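You operate a simulated robot arm through the tools that you are given. There is no shell and no other tool.

You run a simulated robot arm. Do the job below in one go: nothing can be reset, and whatever is moved stays where it is left.

Task
Pour a white tea in the orange mug: tea to the blue line, milk to the green.
Fine: tea first; stir till the swirl is gone; teapot and jug go back, lid on the teapot, spoon on the saucer; the other mug stays empty. Set down upright: cream jug.
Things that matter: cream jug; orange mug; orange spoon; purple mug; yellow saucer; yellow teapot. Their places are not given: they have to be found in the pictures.

It is judged by the outcome, as a careful person would: the job done as asked, and still so three seconds after it is handed in. It fails if anything else is knocked over, pushed out of place, dropped, spilled or broken. Lids that push on must go on centred and level and be pressed home; caps that screw on are set level and turned clockwise until they are tight.

Robot
A 7-joint arm with a two-finger parallel gripper, fixed in place. Base frame: the origin is on the floor under the middle of its stand, x ahead of it, y to its left, z up. Units: cm, degrees, N and s.
It reaches about 124.7 cm from its shoulder. Its first joint turns from -132.0 to 132.0 degrees. Payload 3.91 kg.
The TCP is the grasp point between the finger pads, 3 cm short of the fingertips. In the tool frame z runs along the fingers and y along their closing line. The gripper opens to 11 cm. The fingers are 2 cm wide and 1 cm thick; the gripper's body (4.8 by 11.2 cm) begins 5.5 cm behind the TCP.
Orientation is that of the tool frame in the base frame, as [roll, pitch, yaw] about the fixed x, y, z axes, in that order (R = Rz(yaw) Ry(pitch) Rx(roll)). With the fingers straight down and closing along the base's y, the tool's x points along the base's -x, its y along +y and its z along -z.

Tools
- The arm moves only by the tool send_rows. Its argument "moves" is a list of rows, each a list of 7 numbers: the shift along the base's x, y, z in units of 50 mm (1.0 is 50 mm), then the turn, a rotation vector about the base's x, y, z in units of 5 degrees (1.0 is 5 degrees), then the opening in per cent of the stroke, from 0 (shut) to 100 (fully open). In form: [[x, y, z, ax, ay, az, fingers], ...]. A call has 1 to 20 rows; each row shifts and turns the commanded pose from where the row before left it. A call with a number of a shift or a turn outside -1 to 1 is refused whole. A row lasts 0.2 s, in which the tool goes at most 5 cm and 8.6 degrees; a call with a longer step from one row to the next is refused whole, and so is a gripper value outside its range. Where a pose cannot be reached the arm comes as near as it can. A force on the tool above 40 N (or 10 N above the force at the start of the call, whichever is more), or a blocked arm, ends the call early, and 0.2 s more pass. The fingers move at their own pace (about 10.8 cm/s each) and stop on an object; they squeeze with about 37 N. The grip force told is the motor's: it shows also when the fingers shut on nothing. Time passes only in rows, and 0.2 s behind the last, so rows that do not move let the fingers close. It gives the time, the measured TCP pose, the force on the tool (base axes), the opening and the grip force at its end, in the units of the frame above (readings bear some noise), with the torque about the TCP (base axes, N m) and any sound that the robot's microphone picked up, and new pictures: "show" is both (left out), scene, wrist or none.
- Cameras (640 x 400 px; columns grow to the right, rows downward): "scene" is fixed at [22.12, 64.97, 163.6]; the picture's right is [-0.66, -0.75, 0.00], its down [-0.64, 0.56, -0.52] and it looks along [0.39, -0.35, -0.85] (base axes); focal length 253 px, centre (320, 200). "wrist" rides on the gripper at [7.2, 1.7, -10.3] in the tool frame; the picture's right is [-0.23, 0.97, 0.00], its down [-0.76, -0.18, -0.62] and it looks along [-0.61, -0.14, 0.78] (tool axes); focal length 222 px, centre (320, 200).
- locate(camera, pixels): for up to 12 pixels [column, row] of the newest picture of that camera ("zoom" is the newest enlarged one), the place [x, y, z] in the base frame of the surface seen there, good to about 0.2 cm. It takes no simulated time.
- close_up(camera, box): a new picture of the part [left, top, right, bottom] of that camera's present view, enlarged. It takes no simulated time.
- sign_off(): hands the job in; it is judged then, once.

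Open the gripper and draw the arm clear of the work before you hand the job in, unless the task says otherwise.

The tools are called after "Call:" as a command line: name --pt "numbers of a row" for each row, then --argument value for the rest, lists and objects as JSON in quotes. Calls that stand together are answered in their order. send_rows: Moves the arm, as the interface text tells. Its arguments: {"type":"object","properties":{"moves":{"type":"array"},"show":{"type":"string","enum":["both","scene","wrist","none"]}},"required":["moves"]} The other tools are called the same way: locate (camera, pixels) gives the place of the surface under pixels of a picture; close_up (camera, box) takes an enlarged picture of a part of a camera's view; sign_off () hands the job in.

At the start:

```text
clock: 0.0
tcp_pos: [41.53, 34.58, 134.07]
orientation: [-179.9, 0.1, -179.9]
contact_force: [0.5, -1.5, 0.8]
wrist_torque: [-0.04, 0.01, 0.01]
gripper_width: 11.01
grasp_force: 0.1
```

scene: 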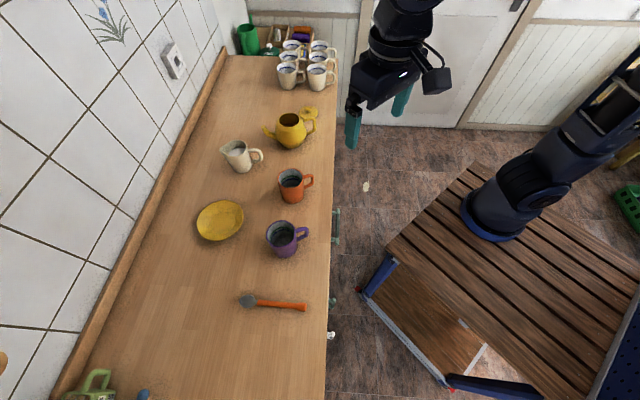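
wrist: 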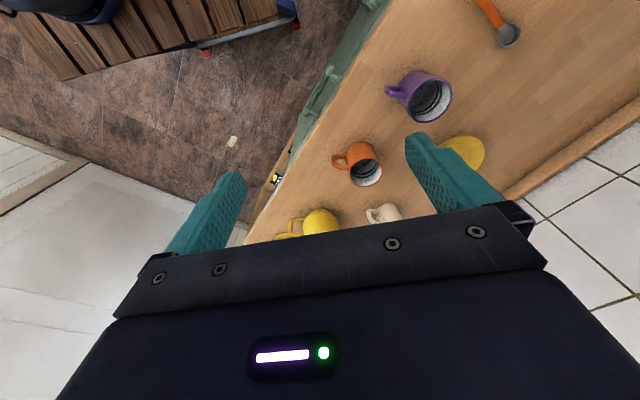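

The scene shows the teapot near (290,130), jug (240,155), orange mug (292,185), purple mug (284,238), saucer (220,220), spoon (270,303). I take enlarged views to find details before moving.

Call:
close_up --camera "scene" --box '[210, 90, 350, 178]'

Call:
close_up --camera "scene" --box '[180, 160, 340, 260]'

Call:
locate --camera "scene" --pixels '[[290, 120], [310, 112], [240, 148], [291, 180], [285, 235], [220, 220], [250, 300], [303, 308], [200, 300], [320, 250], [150, 280], [260, 120]]'

```text
4.55 times, centred on (280, 134) of scene
```

zoom: 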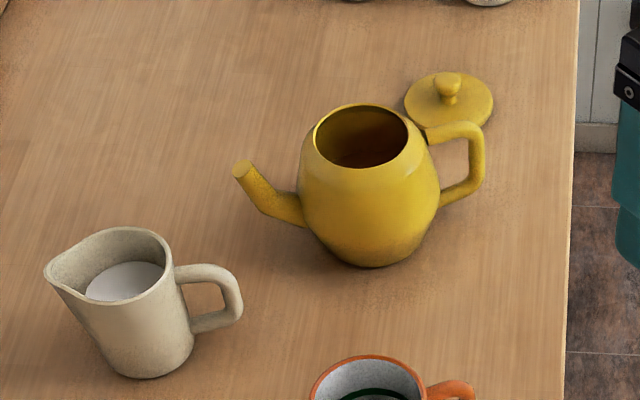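

```text
4.00 times, centred on (260, 210) of scene
```

zoom: 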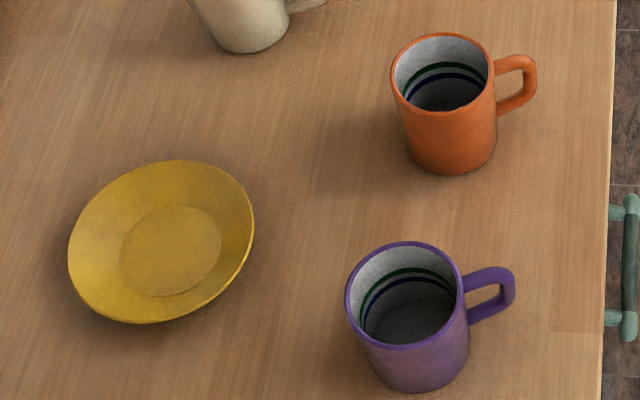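

```text
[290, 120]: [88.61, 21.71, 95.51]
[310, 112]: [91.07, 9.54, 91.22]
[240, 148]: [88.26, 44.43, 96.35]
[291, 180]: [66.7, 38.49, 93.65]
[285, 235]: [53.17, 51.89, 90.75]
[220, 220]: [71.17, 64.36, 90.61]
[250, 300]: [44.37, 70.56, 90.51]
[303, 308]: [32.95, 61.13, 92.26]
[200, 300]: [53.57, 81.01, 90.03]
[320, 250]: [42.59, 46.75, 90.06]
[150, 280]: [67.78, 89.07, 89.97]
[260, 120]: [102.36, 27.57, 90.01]
```

The counter top is at z≈90. I locate details on the zoom of the mugs and saucer (orange mug rim, lines, handle).

Call:
locate --camera "zoom" --pixels '[[392, 80], [493, 68], [440, 34], [445, 110], [535, 85], [520, 60], [450, 172], [440, 95], [440, 62], [440, 74], [408, 160], [497, 140]]'

Call:
locate --camera "zoom" --pixels '[[346, 295], [462, 295], [400, 243], [410, 345], [513, 290], [415, 390], [70, 260], [253, 230], [180, 160], [140, 323], [170, 250], [600, 300]]'

Call:
close_up --camera "scene" --box '[255, 90, 335, 140]'

```text
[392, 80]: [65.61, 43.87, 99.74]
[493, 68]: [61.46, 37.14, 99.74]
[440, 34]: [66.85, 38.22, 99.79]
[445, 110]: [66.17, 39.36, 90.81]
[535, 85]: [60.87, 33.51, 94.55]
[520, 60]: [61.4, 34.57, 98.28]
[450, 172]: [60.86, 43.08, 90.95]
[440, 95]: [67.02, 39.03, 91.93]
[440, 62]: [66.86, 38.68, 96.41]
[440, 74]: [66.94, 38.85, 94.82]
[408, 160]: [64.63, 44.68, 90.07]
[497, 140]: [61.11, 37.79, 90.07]
```

```text
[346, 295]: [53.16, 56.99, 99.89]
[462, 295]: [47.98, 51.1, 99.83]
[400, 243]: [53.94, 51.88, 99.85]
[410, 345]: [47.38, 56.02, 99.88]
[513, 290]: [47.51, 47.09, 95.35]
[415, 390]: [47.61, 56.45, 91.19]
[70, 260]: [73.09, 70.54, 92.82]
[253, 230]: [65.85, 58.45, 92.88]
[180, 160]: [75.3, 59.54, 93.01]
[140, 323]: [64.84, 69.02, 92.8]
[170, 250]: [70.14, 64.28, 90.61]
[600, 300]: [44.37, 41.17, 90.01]
```

```text
8.00 times, centred on (295, 115) of scene
```

zoom: 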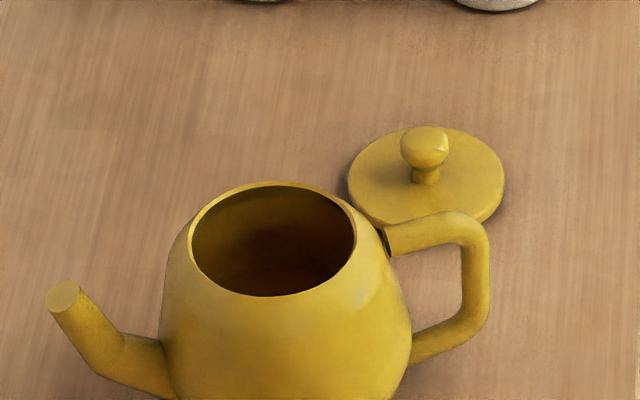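

I locate the teapot's rim, spout, handle and lid on the newest zoom.

Call:
locate --camera "zoom" --pixels '[[191, 245], [355, 240], [275, 182], [275, 296], [63, 292], [50, 308], [78, 285], [120, 345], [390, 240], [450, 225], [478, 280], [430, 340]]'

Call:
locate --camera "zoom" --pixels '[[425, 143], [402, 150], [447, 150], [425, 175], [352, 180], [503, 180], [450, 128], [390, 220], [460, 190], [380, 170], [270, 280], [475, 235]]'

Call:
close_up --camera "scene" --box '[210, 105, 306, 165]'

```text
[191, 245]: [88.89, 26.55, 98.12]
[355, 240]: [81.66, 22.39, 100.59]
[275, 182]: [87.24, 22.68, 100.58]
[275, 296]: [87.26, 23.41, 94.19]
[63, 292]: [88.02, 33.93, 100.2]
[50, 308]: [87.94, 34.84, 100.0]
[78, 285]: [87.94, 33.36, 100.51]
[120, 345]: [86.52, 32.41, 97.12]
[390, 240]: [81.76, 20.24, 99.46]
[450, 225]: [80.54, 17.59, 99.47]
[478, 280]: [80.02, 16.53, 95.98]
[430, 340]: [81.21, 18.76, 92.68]
```

```text
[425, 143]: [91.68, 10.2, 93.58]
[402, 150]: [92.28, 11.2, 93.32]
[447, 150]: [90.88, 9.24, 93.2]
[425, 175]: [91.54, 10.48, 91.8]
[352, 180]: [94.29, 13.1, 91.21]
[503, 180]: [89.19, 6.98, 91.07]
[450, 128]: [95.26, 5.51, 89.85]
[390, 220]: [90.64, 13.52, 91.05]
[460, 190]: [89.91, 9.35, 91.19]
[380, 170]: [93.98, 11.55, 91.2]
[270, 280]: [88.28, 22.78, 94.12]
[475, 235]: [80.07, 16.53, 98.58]
```

```text
6.67 times, centred on (258, 135) of scene
```

zoom: 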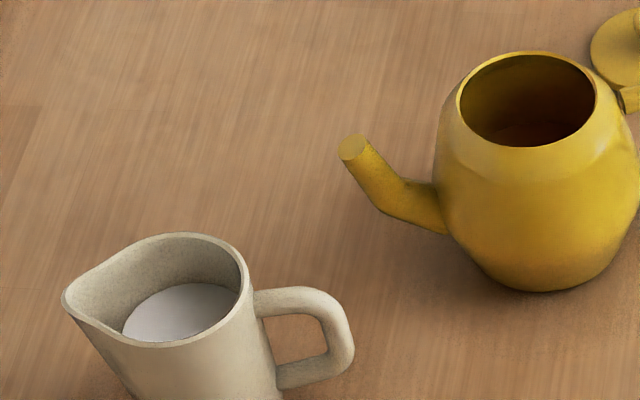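

Now I locate more teapot rim points and the jug's rim, lip and handle on this zoom.

Call:
locate --camera "zoom" --pixels '[[459, 95], [595, 95], [525, 53], [525, 147], [525, 135], [530, 285], [355, 148], [440, 190], [437, 150], [640, 190], [575, 140], [480, 65]]'

Call:
locate --camera "zoom" --pixels '[[65, 300], [90, 270], [110, 330], [160, 345], [247, 280], [185, 237], [170, 310], [290, 300], [345, 350], [330, 310], [300, 375], [225, 325]]'

Call:
close_up --camera "scene" --box '[210, 130, 274, 170]'

```text
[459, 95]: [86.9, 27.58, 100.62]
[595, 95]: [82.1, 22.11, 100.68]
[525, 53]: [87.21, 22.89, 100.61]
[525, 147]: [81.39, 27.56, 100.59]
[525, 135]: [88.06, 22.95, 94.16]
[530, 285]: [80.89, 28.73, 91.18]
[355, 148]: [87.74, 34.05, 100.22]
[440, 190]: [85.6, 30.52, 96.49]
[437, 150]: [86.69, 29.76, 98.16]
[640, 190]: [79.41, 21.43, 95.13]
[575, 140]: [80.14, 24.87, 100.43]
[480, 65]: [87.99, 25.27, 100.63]
```

```text
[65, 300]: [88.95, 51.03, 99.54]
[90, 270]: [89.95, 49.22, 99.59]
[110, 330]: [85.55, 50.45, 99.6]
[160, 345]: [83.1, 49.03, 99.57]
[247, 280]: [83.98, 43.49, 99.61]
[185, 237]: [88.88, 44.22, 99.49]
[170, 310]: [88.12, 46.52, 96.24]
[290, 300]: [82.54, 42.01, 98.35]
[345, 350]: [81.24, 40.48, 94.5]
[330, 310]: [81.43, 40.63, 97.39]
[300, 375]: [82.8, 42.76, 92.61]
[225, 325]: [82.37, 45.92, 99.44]
```

```text
10.00 times, centred on (242, 150) of scene
```

zoom: 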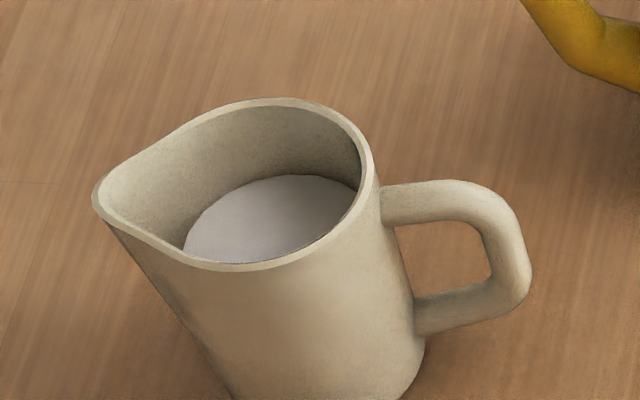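

Now I look at the spoon and the mug's inside lines in more detail.

Call:
close_up --camera "scene" --box '[228, 280, 316, 335]'

Call:
locate --camera "zoom" --pixels '[[90, 145], [150, 140], [120, 110], [120, 180], [200, 150], [230, 158], [300, 165], [400, 175], [500, 190], [560, 205], [560, 230], [480, 165]]'

Call:
close_up --camera "scene" --box '[268, 160, 324, 195]'

```text
7.27 times, centred on (272, 308) of scene
```

zoom: 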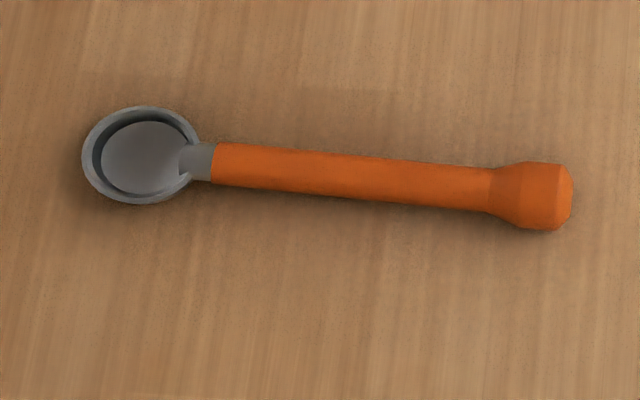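

```text
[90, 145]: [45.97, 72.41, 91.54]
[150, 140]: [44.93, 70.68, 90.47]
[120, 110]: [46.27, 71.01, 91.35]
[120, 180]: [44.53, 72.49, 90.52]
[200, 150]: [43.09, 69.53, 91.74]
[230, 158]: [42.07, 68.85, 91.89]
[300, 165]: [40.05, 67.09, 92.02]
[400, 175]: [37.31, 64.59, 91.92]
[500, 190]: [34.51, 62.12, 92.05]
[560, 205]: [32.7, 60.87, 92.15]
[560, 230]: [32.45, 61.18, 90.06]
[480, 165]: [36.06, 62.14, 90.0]
```

```text
11.43 times, centred on (296, 178) of scene
```

zoom: 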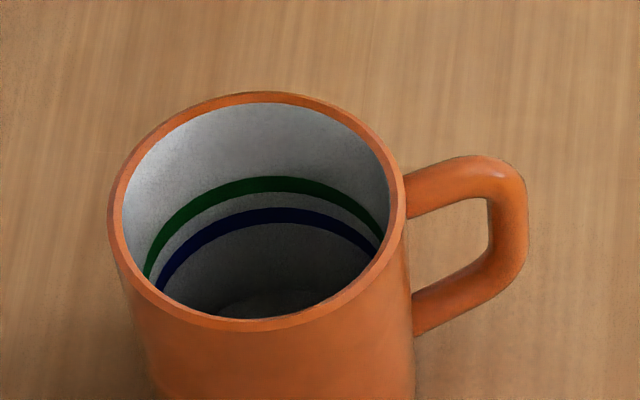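

The orange mug's green and blue bands are plainly visible; I locate them along with the mug bottom.

Call:
locate --camera "zoom" --pixels '[[270, 177], [270, 184], [270, 191], [270, 208], [270, 215], [270, 222], [290, 300], [200, 208], [200, 240], [265, 97], [262, 325], [400, 210]]'

Call:
close_up --camera "scene" --box '[180, 185, 268, 240]'

Call:
locate --camera "scene" --pixels '[[334, 60], [333, 150], [330, 250], [326, 350], [250, 60], [215, 60], [170, 170], [120, 310], [70, 390], [100, 380], [144, 395], [290, 70]]'

```text
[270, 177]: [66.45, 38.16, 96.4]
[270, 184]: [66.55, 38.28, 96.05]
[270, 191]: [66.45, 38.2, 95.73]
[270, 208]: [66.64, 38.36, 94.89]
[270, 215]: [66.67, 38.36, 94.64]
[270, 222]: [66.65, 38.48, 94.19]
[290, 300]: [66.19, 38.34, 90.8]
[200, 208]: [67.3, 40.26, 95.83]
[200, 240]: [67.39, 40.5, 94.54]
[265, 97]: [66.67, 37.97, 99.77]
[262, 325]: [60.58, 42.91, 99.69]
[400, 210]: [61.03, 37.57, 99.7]
```

```text
7.27 times, centred on (224, 212) of scene
```

zoom: 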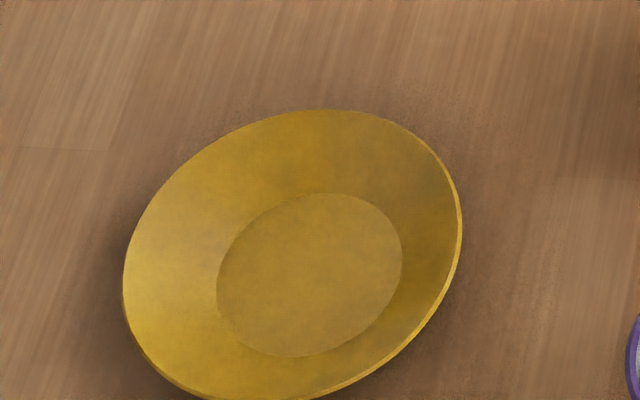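

```text
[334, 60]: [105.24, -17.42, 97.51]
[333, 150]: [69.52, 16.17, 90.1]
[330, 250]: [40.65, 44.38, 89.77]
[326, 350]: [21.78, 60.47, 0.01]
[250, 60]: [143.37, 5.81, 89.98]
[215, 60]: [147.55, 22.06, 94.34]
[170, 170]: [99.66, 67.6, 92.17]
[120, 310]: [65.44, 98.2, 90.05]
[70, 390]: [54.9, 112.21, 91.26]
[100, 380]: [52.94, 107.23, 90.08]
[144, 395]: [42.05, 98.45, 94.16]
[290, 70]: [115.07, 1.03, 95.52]
```

Teapot axis ≈(84.4,25.0), spout heading ≈65.7°, its handle faces the front. I move above the handle side and yaw the tool to that heading, with the fingers half open.

Call:
send_rows --pt "0.506 -0.375 -0.2 0 0 0.939 60" --pt "0.506 -0.375 -0.2 0 0 0.939 60" --pt "0.506 -0.375 -0.2 0 0 0.939 60" --pt "0.506 -0.375 -0.2 0 0 0.939 60" --pt "0.506 -0.375 -0.2 0 0 0.939 60" --pt "0.506 -0.375 -0.2 0 0 0.939 60" --pt "0.506 -0.375 -0.2 0 0 0.939 60" --pt "0.506 -0.375 -0.2 0 0 0.939 60" --pt "0.506 -0.375 -0.2 0 0 0.939 60" --pt "0.506 -0.375 -0.2 0 0 0.939 60" --pt "0.506 -0.375 -0.2 0 0 0.939 60" --pt "0.506 -0.375 -0.2 0 0 0.939 60" --pt "0.506 -0.375 -0.2 0 0 0.939 60" --pt "0.506 -0.375 -0.2 0 0 0.939 60"

```text
clock: 3.0
tcp_pos: [77.03, 8.41, 120.11]
orientation: [-179.9, 0.0, -114.2]
contact_force: [-0.4, -1.1, 0.7]
wrist_torque: [0.0, -0.02, 0.0]
gripper_width: 6.62
grasp_force: 0.0
```

scene: 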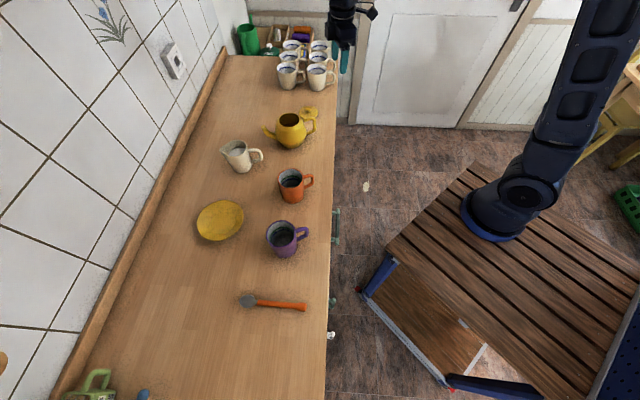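
wrist: 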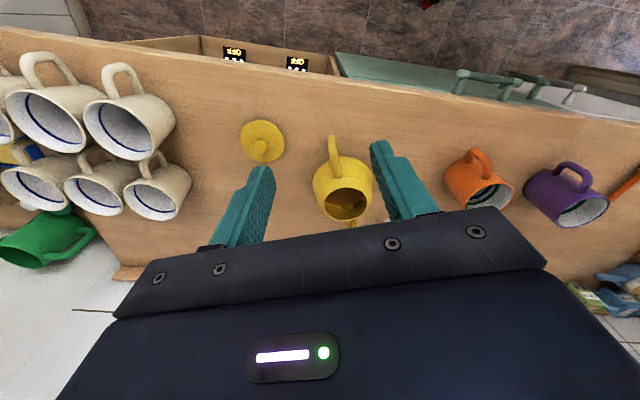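

The move went as commanded. I zoom the wrist view on the teapot (340,190) and lid (262,142) to refine their places.

Call:
close_up --camera "wrist" --box '[232, 110, 392, 230]'

Call:
locate --camera "zoom" --pixels '[[398, 120], [404, 112], [412, 120], [393, 160], [408, 160], [420, 190], [115, 160], [113, 135], [40, 130], [205, 130], [120, 45], [420, 100]]'

```text
3.33 times, centred on (312, 170) of wrist
```

zoom: 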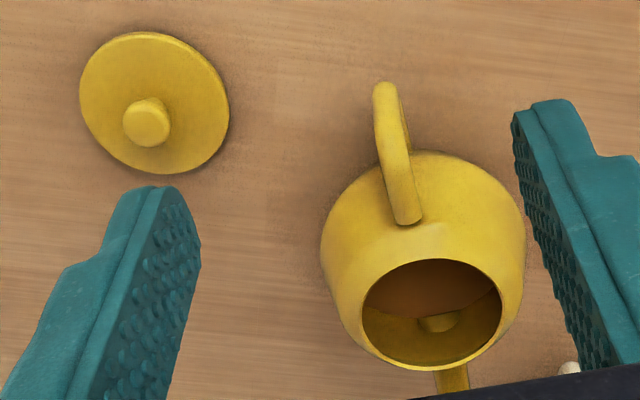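

```text
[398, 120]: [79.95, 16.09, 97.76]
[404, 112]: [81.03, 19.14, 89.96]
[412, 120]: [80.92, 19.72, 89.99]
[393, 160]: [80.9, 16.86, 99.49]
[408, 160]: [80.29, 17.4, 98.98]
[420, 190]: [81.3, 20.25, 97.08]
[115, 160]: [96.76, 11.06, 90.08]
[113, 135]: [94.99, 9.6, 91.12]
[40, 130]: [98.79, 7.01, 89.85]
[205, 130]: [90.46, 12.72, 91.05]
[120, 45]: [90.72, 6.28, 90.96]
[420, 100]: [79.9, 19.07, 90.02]
```

I locate a few more points on the handle and lid for exact grasp placement.

Call:
locate --camera "zoom" --pixels '[[385, 84], [385, 92], [385, 105], [376, 105], [380, 130], [390, 180], [400, 205], [412, 205], [146, 118], [148, 138], [128, 122], [166, 118]]'

Call:
locate --camera "zoom" --pixels '[[82, 90], [228, 105], [145, 34], [155, 172], [430, 290], [440, 322], [363, 310], [500, 310], [435, 262], [425, 366], [452, 378], [440, 160]]'

```text
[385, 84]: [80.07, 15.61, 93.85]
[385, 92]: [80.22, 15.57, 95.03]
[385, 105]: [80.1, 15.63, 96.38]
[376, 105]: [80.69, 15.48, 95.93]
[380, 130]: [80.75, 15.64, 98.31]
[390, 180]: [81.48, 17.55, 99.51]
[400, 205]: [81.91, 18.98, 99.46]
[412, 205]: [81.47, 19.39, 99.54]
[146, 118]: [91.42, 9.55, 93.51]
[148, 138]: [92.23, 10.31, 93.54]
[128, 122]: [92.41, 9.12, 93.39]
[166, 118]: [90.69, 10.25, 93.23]
```

```text
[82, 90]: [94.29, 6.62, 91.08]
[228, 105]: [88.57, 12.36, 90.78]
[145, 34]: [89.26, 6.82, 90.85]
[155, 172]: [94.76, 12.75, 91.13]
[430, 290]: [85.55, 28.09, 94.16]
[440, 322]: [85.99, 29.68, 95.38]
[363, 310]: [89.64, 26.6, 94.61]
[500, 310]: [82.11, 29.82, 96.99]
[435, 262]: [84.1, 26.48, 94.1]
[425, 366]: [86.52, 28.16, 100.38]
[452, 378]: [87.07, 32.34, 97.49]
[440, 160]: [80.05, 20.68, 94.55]
```

The handle's top bar is at z≈98.9 and its outer bar at ≈9.6 cm from the axis. I pitch the tool to 25° below horizontal while lowering to a standoff 10 cm behind the handle.

Call:
send_rows --pt "0 0 -0.287 0.9874 -0.4458 0 60" --pt "0 0 -0.287 0.9874 -0.4458 0 60" --pt "0 0 -0.287 0.9874 -0.4458 0 60" --pt "0 0 -0.287 0.9874 -0.4458 0 60" --pt "0 0 -0.287 0.9874 -0.4458 0 60" --pt "0 0 -0.287 0.9874 -0.4458 0 60" --pt "0 0 -0.287 0.9874 -0.4458 0 60" --pt "0 0 -0.287 0.9874 -0.4458 0 60" --pt "0 0 -0.287 0.9874 -0.4458 0 60" --pt "0 0 -0.287 0.9874 -0.4458 0 60" --pt "0 0 -0.287 0.9874 -0.4458 0 60" --pt "0 0 -0.287 0.9874 -0.4458 0 60"

```text
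clock: 5.6
tcp_pos: [76.91, 8.29, 103.02]
orientation: [-179.9, 65.1, -114.1]
contact_force: [0.4, 1.1, 0.0]
wrist_torque: [-0.03, 0.03, -0.04]
gripper_width: 6.57
grasp_force: 0.0
```

scene: 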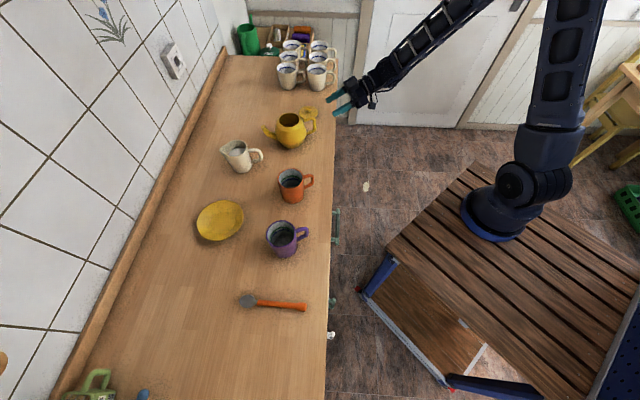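
wrist: 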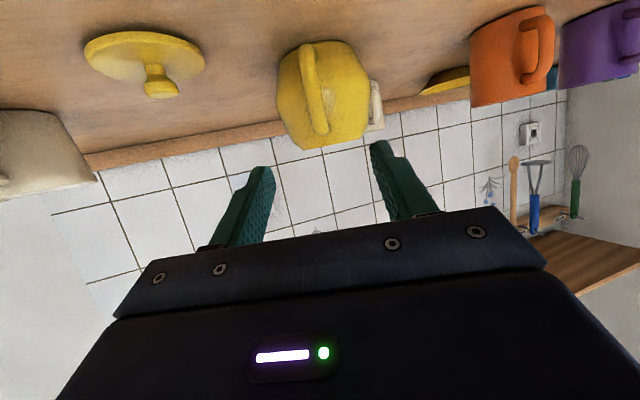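

The tool is aligned with the handle. I advance 10 cm along the fingers to straddle the handle.

Call:
send_rows --pt "0.15 0.337 -0.173 0 0 0 60" --pt "0.15 0.337 -0.173 0 0 0 60" --pt "0.15 0.337 -0.173 0 0 0 60" --pt "0.15 0.337 -0.173 0 0 0 60" --pt "0.15 0.337 -0.173 0 0 0 60" --pt "0 0 0 0 0 0 60"

Call:
close_up --camera "scene" --box '[255, 80, 367, 150]'

```text
clock: 7.0
tcp_pos: [80.82, 16.69, 98.6]
orientation: [-180.0, 65.1, -114.3]
contact_force: [-0.4, 0.8, 0.4]
wrist_torque: [0.01, 0.03, 0.02]
gripper_width: 6.62
grasp_force: 0.1
```

scene: 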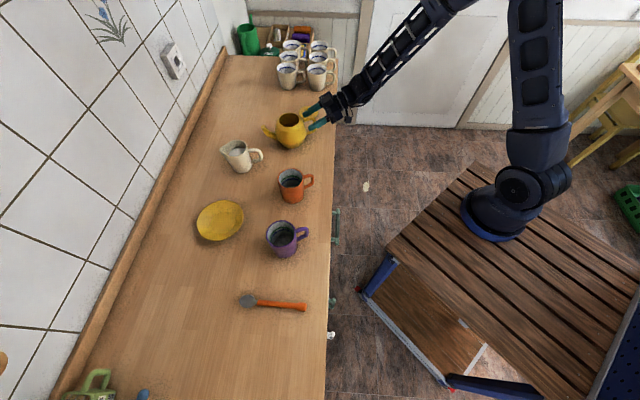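
wrist: 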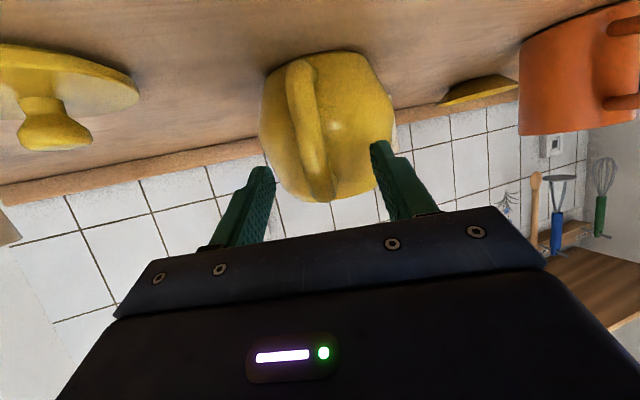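

```text
5.71 times, centred on (311, 115) of scene
```

zoom: 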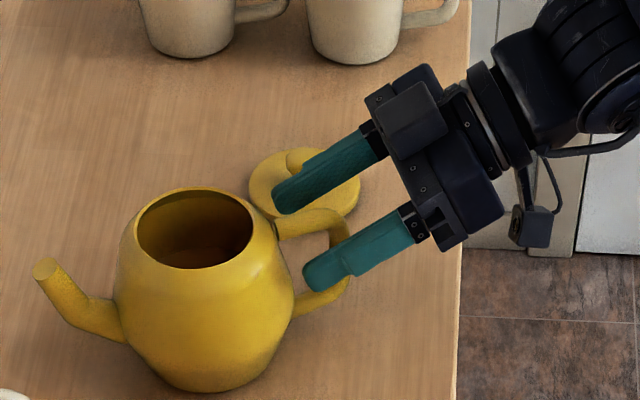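

The fingers straddle the handle's top bar. I nudge 0.15 cm to centre and close gradually.

Call:
send_rows --pt "-0.028 0.012 0 0 0 0 45" --pt "0 0 0 0 0 0 35" --pt "0 0 0 0 0 0 28" --pt "0 0 0 0 0 0 23" --pt "0 0 0 0 0 0 19" --pt "0 0 0 0 0 0 16" --pt "0 0 0 0 0 0 14" --pt "0 0 0 0 0 0 12" --pt "0 0 0 0 0 0 10" --pt "0 0 0 0 0 0 5" --pt "0 0 0 0 0 0 0" --pt "0 0 0 0 0 0 0" --pt "0 0 0 0 0 0 0"

Call:
close_up --camera "scene" --box '[255, 80, 367, 150]'

```text
clock: 9.8
tcp_pos: [80.75, 16.78, 98.6]
orientation: [-179.9, 64.9, -114.3]
contact_force: [-1.8, 3.3, 0.0]
wrist_torque: [-0.12, 0.05, 0.22]
gripper_width: 1.41
grasp_force: 37.0
```

scene: 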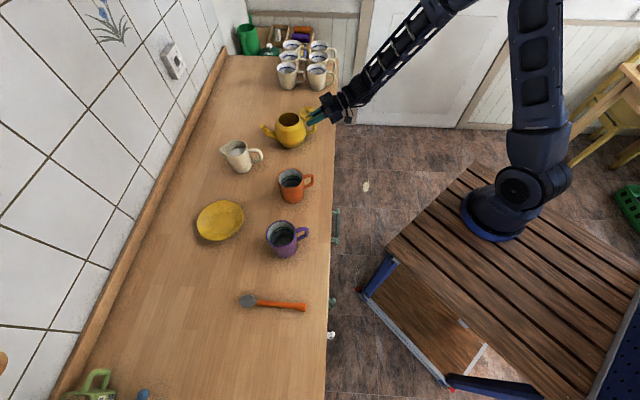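
wrist: 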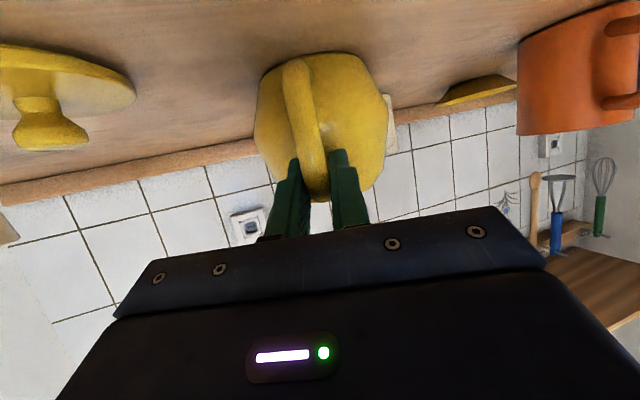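

```text
5.71 times, centred on (311, 115) of scene
```

zoom: 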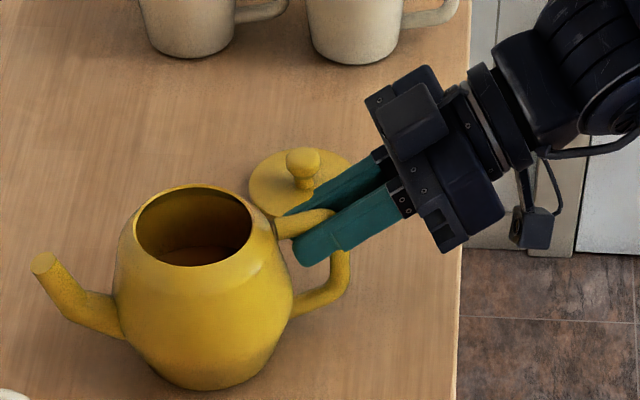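

The handle is gripped (1.41 cm, 37 N). I lift 1 cm slowly and check whether the teapot sags.

Call:
send_rows --pt "0 0 0.05 0 0 0 0" --pt "0 0 0.05 0 0 0 0" --pt "0 0 0.05 0 0 0 0" --pt "0 0 0.05 0 0 0 0" --pt "0 0 0 0 0 0 0" --pt "0 0 0 0 0 0 0"

Call:
close_up --camera "scene" --box '[255, 80, 367, 150]'

```text
clock: 11.2
tcp_pos: [80.79, 16.88, 99.65]
orientation: [179.9, 65.0, -114.4]
contact_force: [0.5, -0.4, -7.7]
wrist_torque: [-0.67, 0.32, -0.02]
gripper_width: 1.4
grasp_force: 36.9
```

scene: 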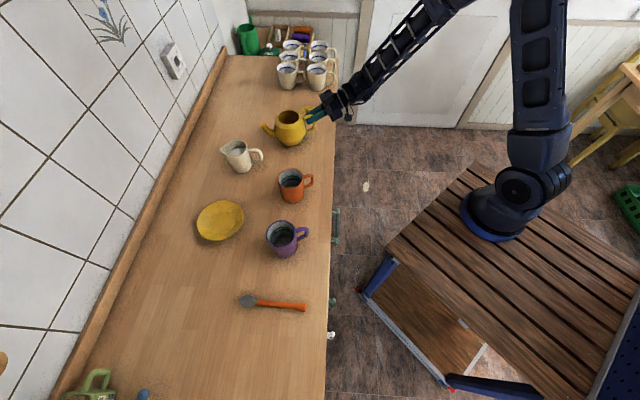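
wrist: 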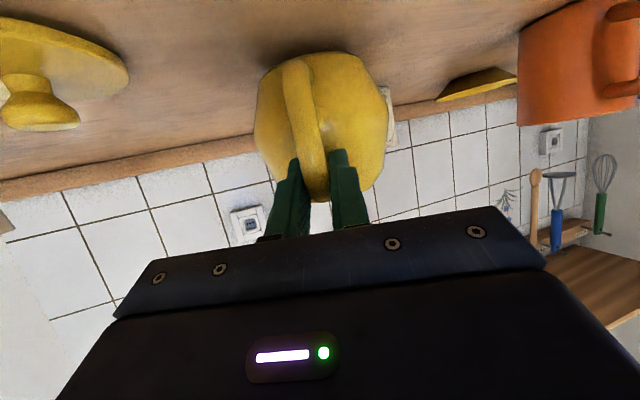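

```text
5.71 times, centred on (311, 115) of scene
```

zoom: 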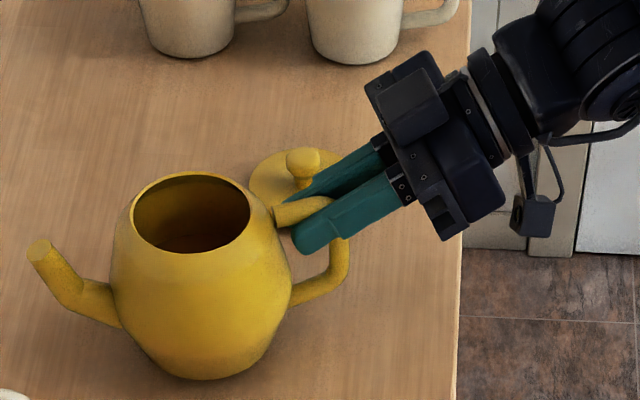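

Load is 7.7 N with 0.74 N·m at the wrist. I check that the teapot is still level by locating its rim and spout.

Call:
locate --camera "zoom" --pixels '[[40, 248], [131, 212], [250, 212], [190, 173], [190, 250], [150, 185], [235, 245], [310, 205], [345, 260], [340, 285]]'

```text
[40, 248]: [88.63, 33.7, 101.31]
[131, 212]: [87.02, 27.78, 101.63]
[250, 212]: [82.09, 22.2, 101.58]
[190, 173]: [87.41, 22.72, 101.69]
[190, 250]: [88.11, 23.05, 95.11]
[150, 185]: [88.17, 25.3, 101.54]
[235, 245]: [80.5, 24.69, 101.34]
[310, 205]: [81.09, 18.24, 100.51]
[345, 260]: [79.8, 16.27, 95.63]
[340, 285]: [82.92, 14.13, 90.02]
```

The teapot is level and held firmly (rim 101.6 all round). I raise it 13 cm smoothly.

Call:
send_rows --pt "0 0 0.1 0 0 0 0" --pt "0 0 0.2 0 0 0 0" --pt "0 0 0.3 0 0 0 0" --pt "0 0 0.3 0 0 0 0" --pt "0 0 0.3 0 0 0 0" --pt "0 0 0.3 0 0 0 0" --pt "0 0 0.3 0 0 0 0" --pt "0 0 0.3 0 0 0 0" --pt "0 0 0.3 0 0 0 0" --pt "0 0 0.2 0 0 0 0" --pt "0 0 0.1 0 0 0 0" --pt "0 0 0 0 0 0 0" --show "scene"

```text
clock: 13.8
tcp_pos: [80.67, 16.8, 113.24]
orientation: [179.9, 65.0, -114.3]
contact_force: [0.1, 0.7, -8.1]
wrist_torque: [-0.67, 0.32, 0.02]
gripper_width: 1.43
grasp_force: 37.6
```

scene: 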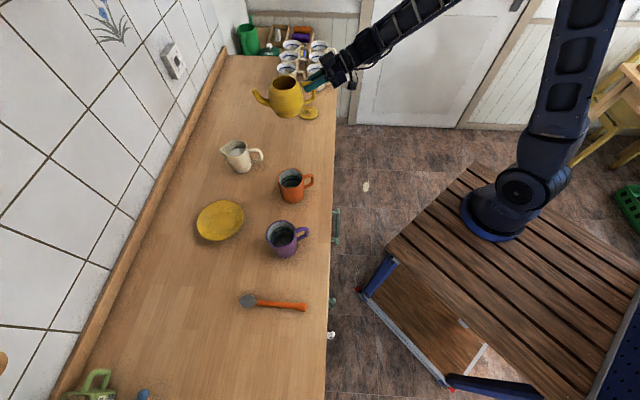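

The teapot hangs level at height. I carry it sideways so the spout comes above the orange mug.

Call:
send_rows --pt "-0.177 0.04 0 0 0 0 0" --pt "-0.354 0.08 0 0 0 0 0" --pt "-0.443 0.1 0 0 0 0 0" --pt "-0.443 0.1 0 0 0 0 0" --pt "-0.443 0.1 0 0 0 0 0" --pt "-0.443 0.1 0 0 0 0 0" --pt "-0.443 0.1 0 0 0 0 0" --pt "-0.443 0.1 0 0 0 0 0" --pt "-0.443 0.1 0 0 0 0 0" --pt "-0.443 0.1 0 0 0 0 0" --pt "-0.443 0.1 0 0 0 0 0" --pt "-0.354 0.08 0 0 0 0 0" --pt "-0.177 0.04 0 0 0 0 0" --pt "0 0 0 0 0 0 0"

Call:
close_up --camera "scene" --box '[240, 110, 368, 190]'

```text
clock: 16.8
tcp_pos: [55.41, 22.59, 113.2]
orientation: [179.9, 65.0, -114.2]
contact_force: [1.7, 0.5, -8.1]
wrist_torque: [-0.63, 0.32, -0.02]
gripper_width: 1.44
grasp_force: 36.8
```

scene: 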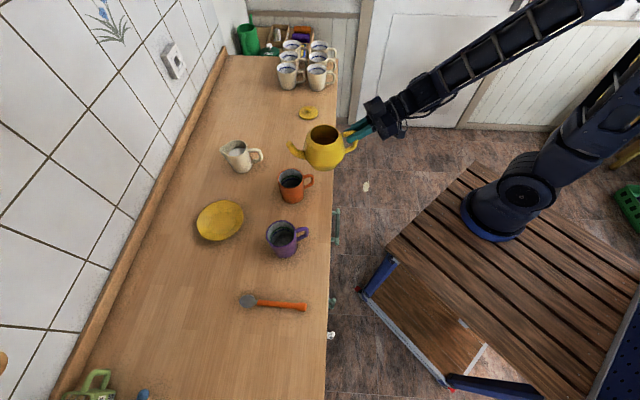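
wrist: 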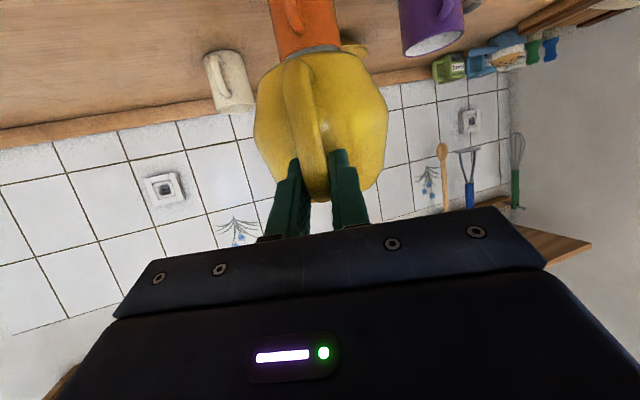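

```text
5.00 times, centred on (304, 150) of scene
```

zoom: 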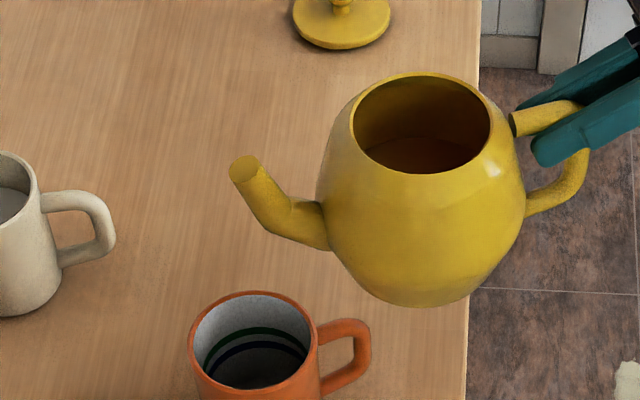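

The spout tip is at about (243,168) in the zoom, over the mug. I tilt to 25° in 2.5° steps keeping the tip above the mug; pouring should begin near 32°.

Call:
send_rows --pt "0.0086 0.0189 -0.017 -0.455 0.207 0 0" --pt "0.0086 0.0189 -0.017 -0.455 0.207 0 0" --pt "0.0086 0.0189 -0.017 -0.455 0.207 0 0" --pt "0.0086 0.0189 -0.017 -0.455 0.207 0 0" --pt "0.0086 0.0189 -0.017 -0.455 0.207 0 0" --pt "0.0086 0.0189 -0.017 -0.455 0.207 0 0" --pt "0.0086 0.0189 -0.017 -0.455 0.207 0 0" --pt "0.0086 0.0189 -0.017 -0.455 0.207 0 0" --pt "0.0086 0.0189 -0.017 -0.455 0.207 0 0" --pt "0.0086 0.0189 -0.017 -0.455 0.207 0 0" --pt "0 0 0 0 0 0 0"

Call:
close_up --camera "scene" --box '[248, 110, 376, 190]'

```text
clock: 19.2
tcp_pos: [55.91, 23.54, 112.17]
orientation: [179.9, 40.2, -114.4]
contact_force: [-0.6, -0.3, -8.6]
wrist_torque: [-0.48, 0.24, 0.01]
gripper_width: 1.39
grasp_force: 37.6
```

scene: 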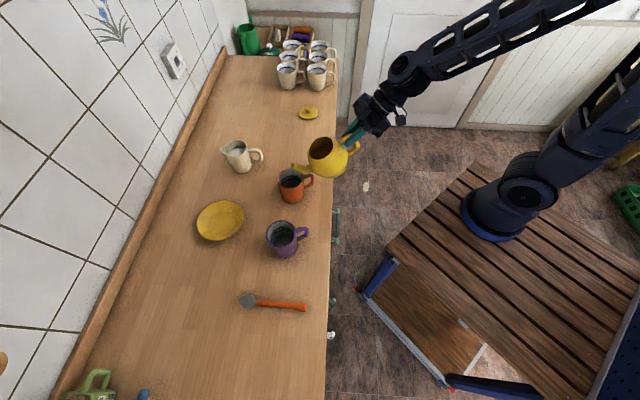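
wrist: 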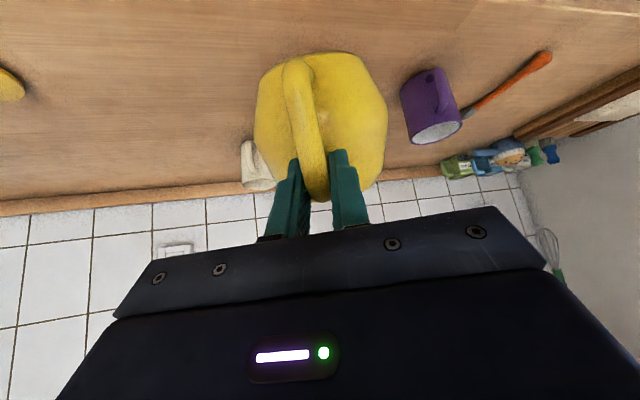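

```text
5.00 times, centred on (312, 150) of scene
```

zoom: 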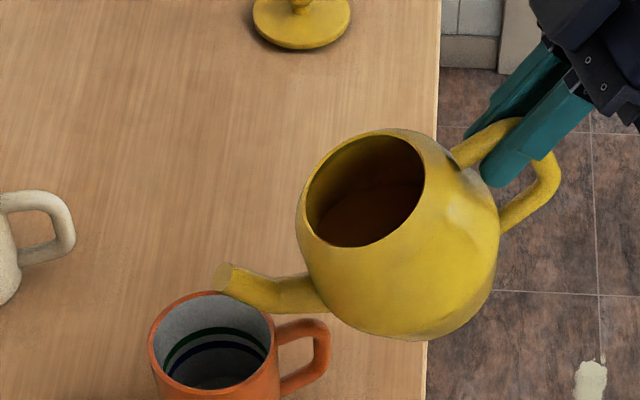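

I verify the tip's place relative to the mug centre (63.6, 40.4).

Call:
locate --camera "zoom" --pixels '[[223, 278], [218, 285], [232, 268], [270, 290], [300, 325], [380, 330], [150, 345], [270, 325], [210, 292]]'

```text
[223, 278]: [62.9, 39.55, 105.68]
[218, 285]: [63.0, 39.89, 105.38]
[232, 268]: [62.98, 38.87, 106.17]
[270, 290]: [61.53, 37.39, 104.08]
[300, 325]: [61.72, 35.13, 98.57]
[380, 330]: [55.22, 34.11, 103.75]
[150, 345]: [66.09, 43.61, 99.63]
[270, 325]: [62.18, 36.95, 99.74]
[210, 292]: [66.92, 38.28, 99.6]
```

The tip sits at (62.9,39.6,105.7), about 1 cm short of the mug's centre, good. I tilt gently to 30° and look for flow.

Call:
send_rows --pt "0.0129 0.0282 0.0165 -0.2275 0.1037 0 0" --pt "0.0129 0.0282 0.0165 -0.2275 0.1037 0 0" --pt "0.0129 0.0282 0.0165 -0.2275 0.1037 0 0" --pt "0.0129 0.0282 0.0165 -0.2275 0.1037 0 0" --pt "0 0 0 0 0 0 0" --pt "0 0 0 0 0 0 0" --show "scene"

Call:
close_up --camera "scene" --box '[264, 125, 344, 175]'

```text
clock: 20.6
tcp_pos: [56.01, 23.94, 112.58]
orientation: [179.9, 35.0, -114.4]
contact_force: [-0.6, 0.3, -7.2]
wrist_torque: [-0.4, 0.15, 0.02]
gripper_width: 1.39
grasp_force: 36.8
```

scene: 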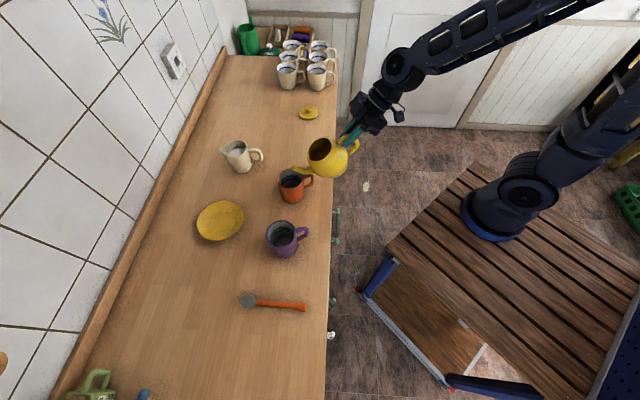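

```text
8.00 times, centred on (304, 150) of scene
```

zoom: 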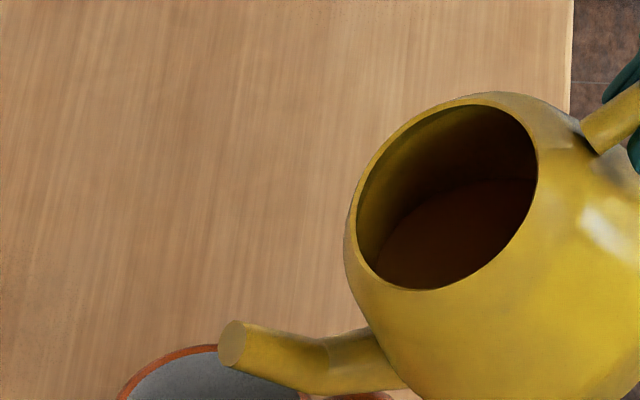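

No tea flows yet at 30°. I go on to 33° in 1° steps and look again.

Call:
send_rows --pt "0.012 0.0264 0.045 -0.182 0.083 0 0" --pt "0.012 0.0264 0.045 -0.182 0.083 0 0" --pt "0.012 0.0264 0.045 -0.182 0.083 0 0" --pt "0 0 0 0 0 0 0" --pt "0 0 0 0 0 0 0" --show "scene"

Call:
close_up --camera "scene" --box '[264, 150, 344, 200]'

```text
clock: 21.8
tcp_pos: [56.32, 24.37, 113.15]
orientation: [179.9, 32.1, -114.4]
contact_force: [0.6, -0.3, -7.7]
wrist_torque: [-0.35, 0.16, -0.04]
gripper_width: 1.4
grasp_force: 37.3
```

scene: 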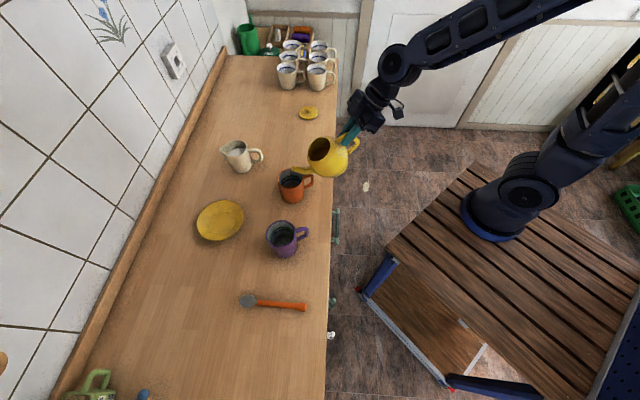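

```text
8.00 times, centred on (304, 175) of scene
```

zoom: 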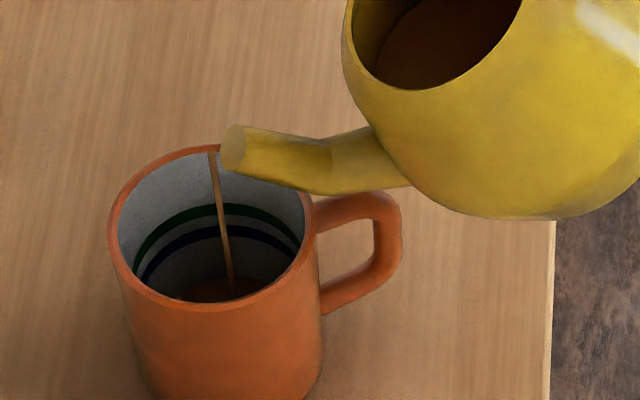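

A thin stream is falling into the mug (from (212,150) to (232,290) in the zoom). I hold and tilt 1° more, then check the level.

Call:
send_rows --pt "0.012 0.0264 0.05 -0.182 0.083 0 0" --pt "0 0 0 0 0 0 0" --pt "0 0 0 0 0 0 0" --pt "0 0 0 0 0 0 0" --pt "0 0 0 0 0 0 0" --show "scene"

Call:
close_up --camera "scene" --box '[264, 150, 344, 200]'

Call:
locate --camera "zoom" --pixels '[[210, 290], [250, 280], [190, 260], [235, 150], [212, 160], [220, 200]]'

```text
clock: 23.0
tcp_pos: [56.36, 24.48, 113.48]
orientation: [179.9, 31.1, -114.4]
contact_force: [-0.3, -0.7, -7.7]
wrist_torque: [-0.35, 0.14, 0.0]
gripper_width: 1.41
grasp_force: 37.3
```

scene: 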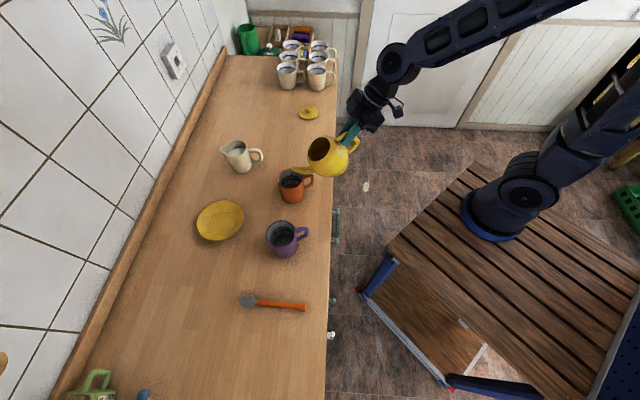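

```text
8.00 times, centred on (304, 175) of scene
```

zoom: 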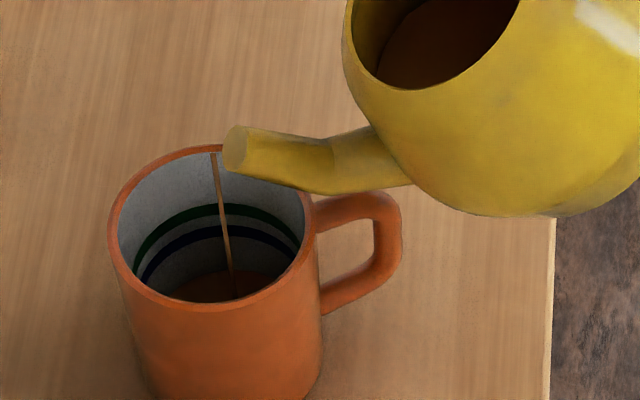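

```text
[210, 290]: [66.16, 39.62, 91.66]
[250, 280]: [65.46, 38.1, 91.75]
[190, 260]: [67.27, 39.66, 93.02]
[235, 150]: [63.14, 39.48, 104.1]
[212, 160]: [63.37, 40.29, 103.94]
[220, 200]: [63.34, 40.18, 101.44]
```

Tea stands at z≈91.7 in the mug and the stream lands at its centre. I add 4° in steps with pauses.

Call:
send_rows --pt "0.012 0.0264 0.055 -0.182 0.083 0 0" --pt "0 0 0 0 0 0 0" --pt "0.012 0.0264 0.055 -0.182 0.083 0 0" --pt "0 0 0 0 0 0 0" --pt "0.013 0.028 0.055 -0.182 0.083 0 0" --pt "0 0 0 0 0 0 0" --pt "0.013 0.028 0.055 -0.182 0.083 0 0" --pt "0 0 0 0 0 0 0" --pt "0 0 0 0 0 0 0" --pt "0 0 0 0 0 0 0" --show "scene"

Call:
close_up --camera "scene" --box '[264, 150, 344, 200]'

Call:
locate --camera "zoom" --pixels '[[205, 285], [250, 275], [200, 265], [180, 270], [212, 160], [220, 200], [232, 150]]'

```text
clock: 25.2
tcp_pos: [56.64, 25.04, 114.47]
orientation: [179.8, 27.1, -114.4]
contact_force: [-0.6, -0.3, -7.7]
wrist_torque: [-0.26, 0.12, 0.01]
gripper_width: 1.41
grasp_force: 37.1
```

scene: 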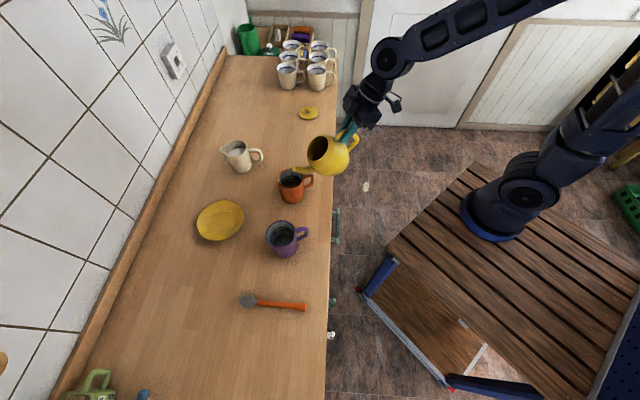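

```text
8.00 times, centred on (304, 175) of scene
```

zoom: 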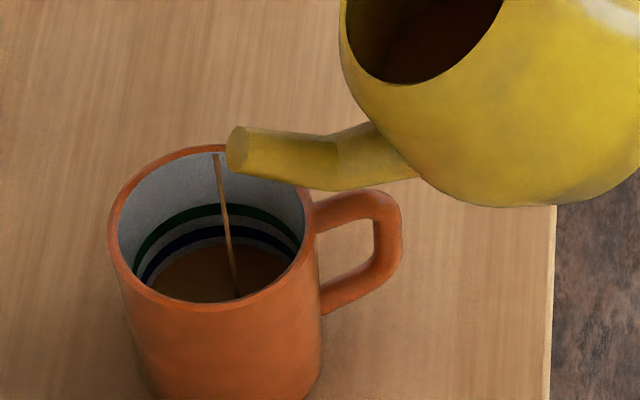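

```text
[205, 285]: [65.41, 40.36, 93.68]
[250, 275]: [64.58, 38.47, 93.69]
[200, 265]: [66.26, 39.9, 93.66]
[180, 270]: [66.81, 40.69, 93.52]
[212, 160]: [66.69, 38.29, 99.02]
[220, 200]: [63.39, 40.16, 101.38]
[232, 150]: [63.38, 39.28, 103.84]
```

Level is at z≈93.7, target 94.6. I hold for a short moment and recheck.

Call:
send_rows --pt "0 0 0 0 0 0 0" --show "scene"

Call:
close_up --camera "scene" --box '[264, 150, 344, 200]'

Call:
locate --camera "zoom" --pixels '[[205, 285], [250, 275], [200, 265], [180, 270], [210, 250], [260, 260]]'

```text
clock: 25.6
tcp_pos: [56.51, 25.01, 114.51]
orientation: [179.7, 27.1, -114.4]
contact_force: [-0.3, 0.2, -6.7]
wrist_torque: [-0.25, 0.1, 0.03]
gripper_width: 1.41
grasp_force: 37.1
```

scene: 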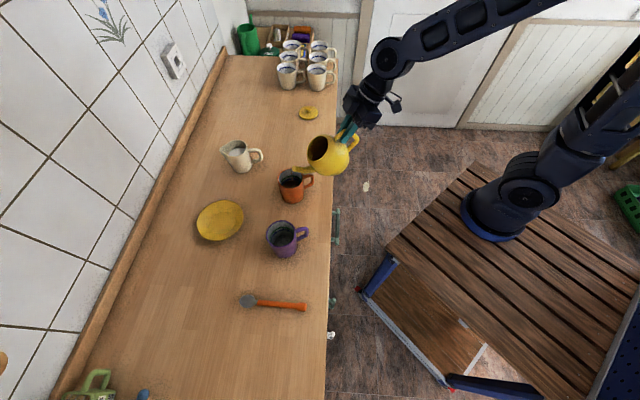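

```text
8.00 times, centred on (304, 175) of scene
```

zoom: 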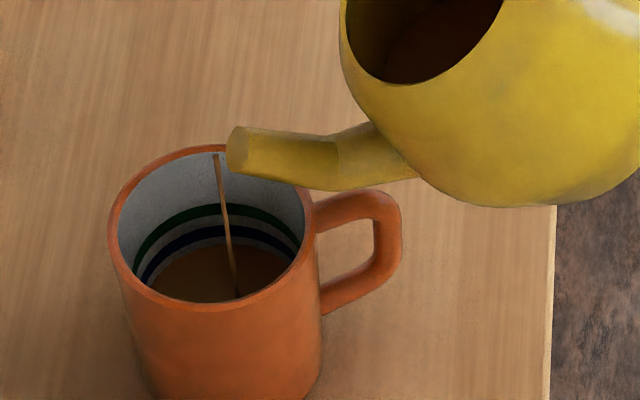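

```text
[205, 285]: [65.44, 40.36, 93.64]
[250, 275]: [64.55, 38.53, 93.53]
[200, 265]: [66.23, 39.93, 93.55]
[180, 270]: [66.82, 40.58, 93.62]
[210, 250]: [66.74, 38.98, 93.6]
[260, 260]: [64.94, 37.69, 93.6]
```

The level is quasi-static at 93.6 (stream nearly dried). I add 1° and wait.

Call:
send_rows --pt "0.013 0.028 0.055 -0.182 0.083 0 0" --pt "0 0 0 0 0 0 0" --pt "0 0 0 0 0 0 0" --pt "0 0 0 0 0 0 0" --show "scene"

Call:
close_up --camera "scene" --box '[264, 150, 344, 200]'

Call:
locate --camera "zoom" --pixels '[[205, 285], [250, 275], [200, 265], [180, 270], [210, 255], [260, 265]]'

```text
clock: 26.6
tcp_pos: [56.55, 25.12, 114.84]
orientation: [179.8, 26.1, -114.4]
contact_force: [-0.4, -1.7, -7.6]
wrist_torque: [-0.24, 0.12, -0.01]
gripper_width: 1.4
grasp_force: 37.5
```

scene: 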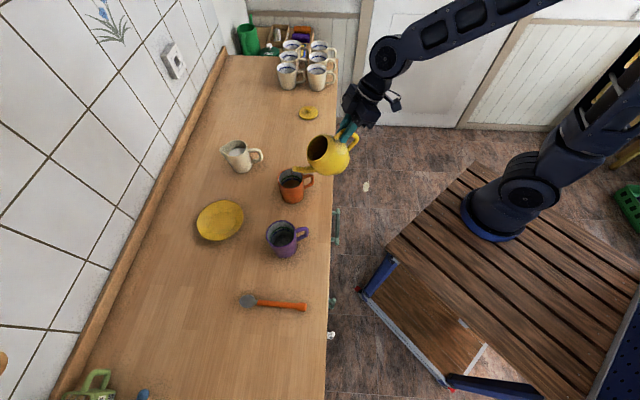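

```text
8.00 times, centred on (304, 175) of scene
```

zoom: 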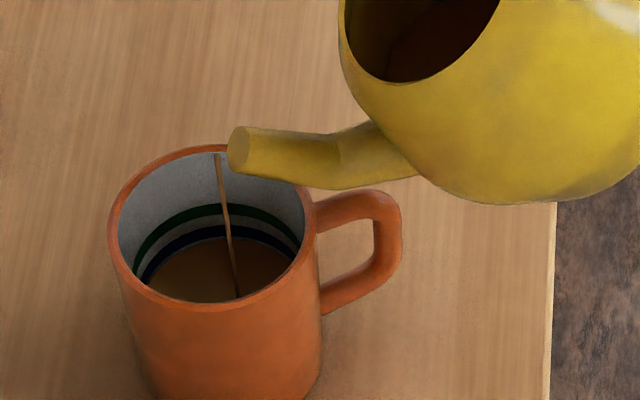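

```text
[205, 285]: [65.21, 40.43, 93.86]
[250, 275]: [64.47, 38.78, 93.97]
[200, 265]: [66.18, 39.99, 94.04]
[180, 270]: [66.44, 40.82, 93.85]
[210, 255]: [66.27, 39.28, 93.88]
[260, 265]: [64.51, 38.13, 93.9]
```

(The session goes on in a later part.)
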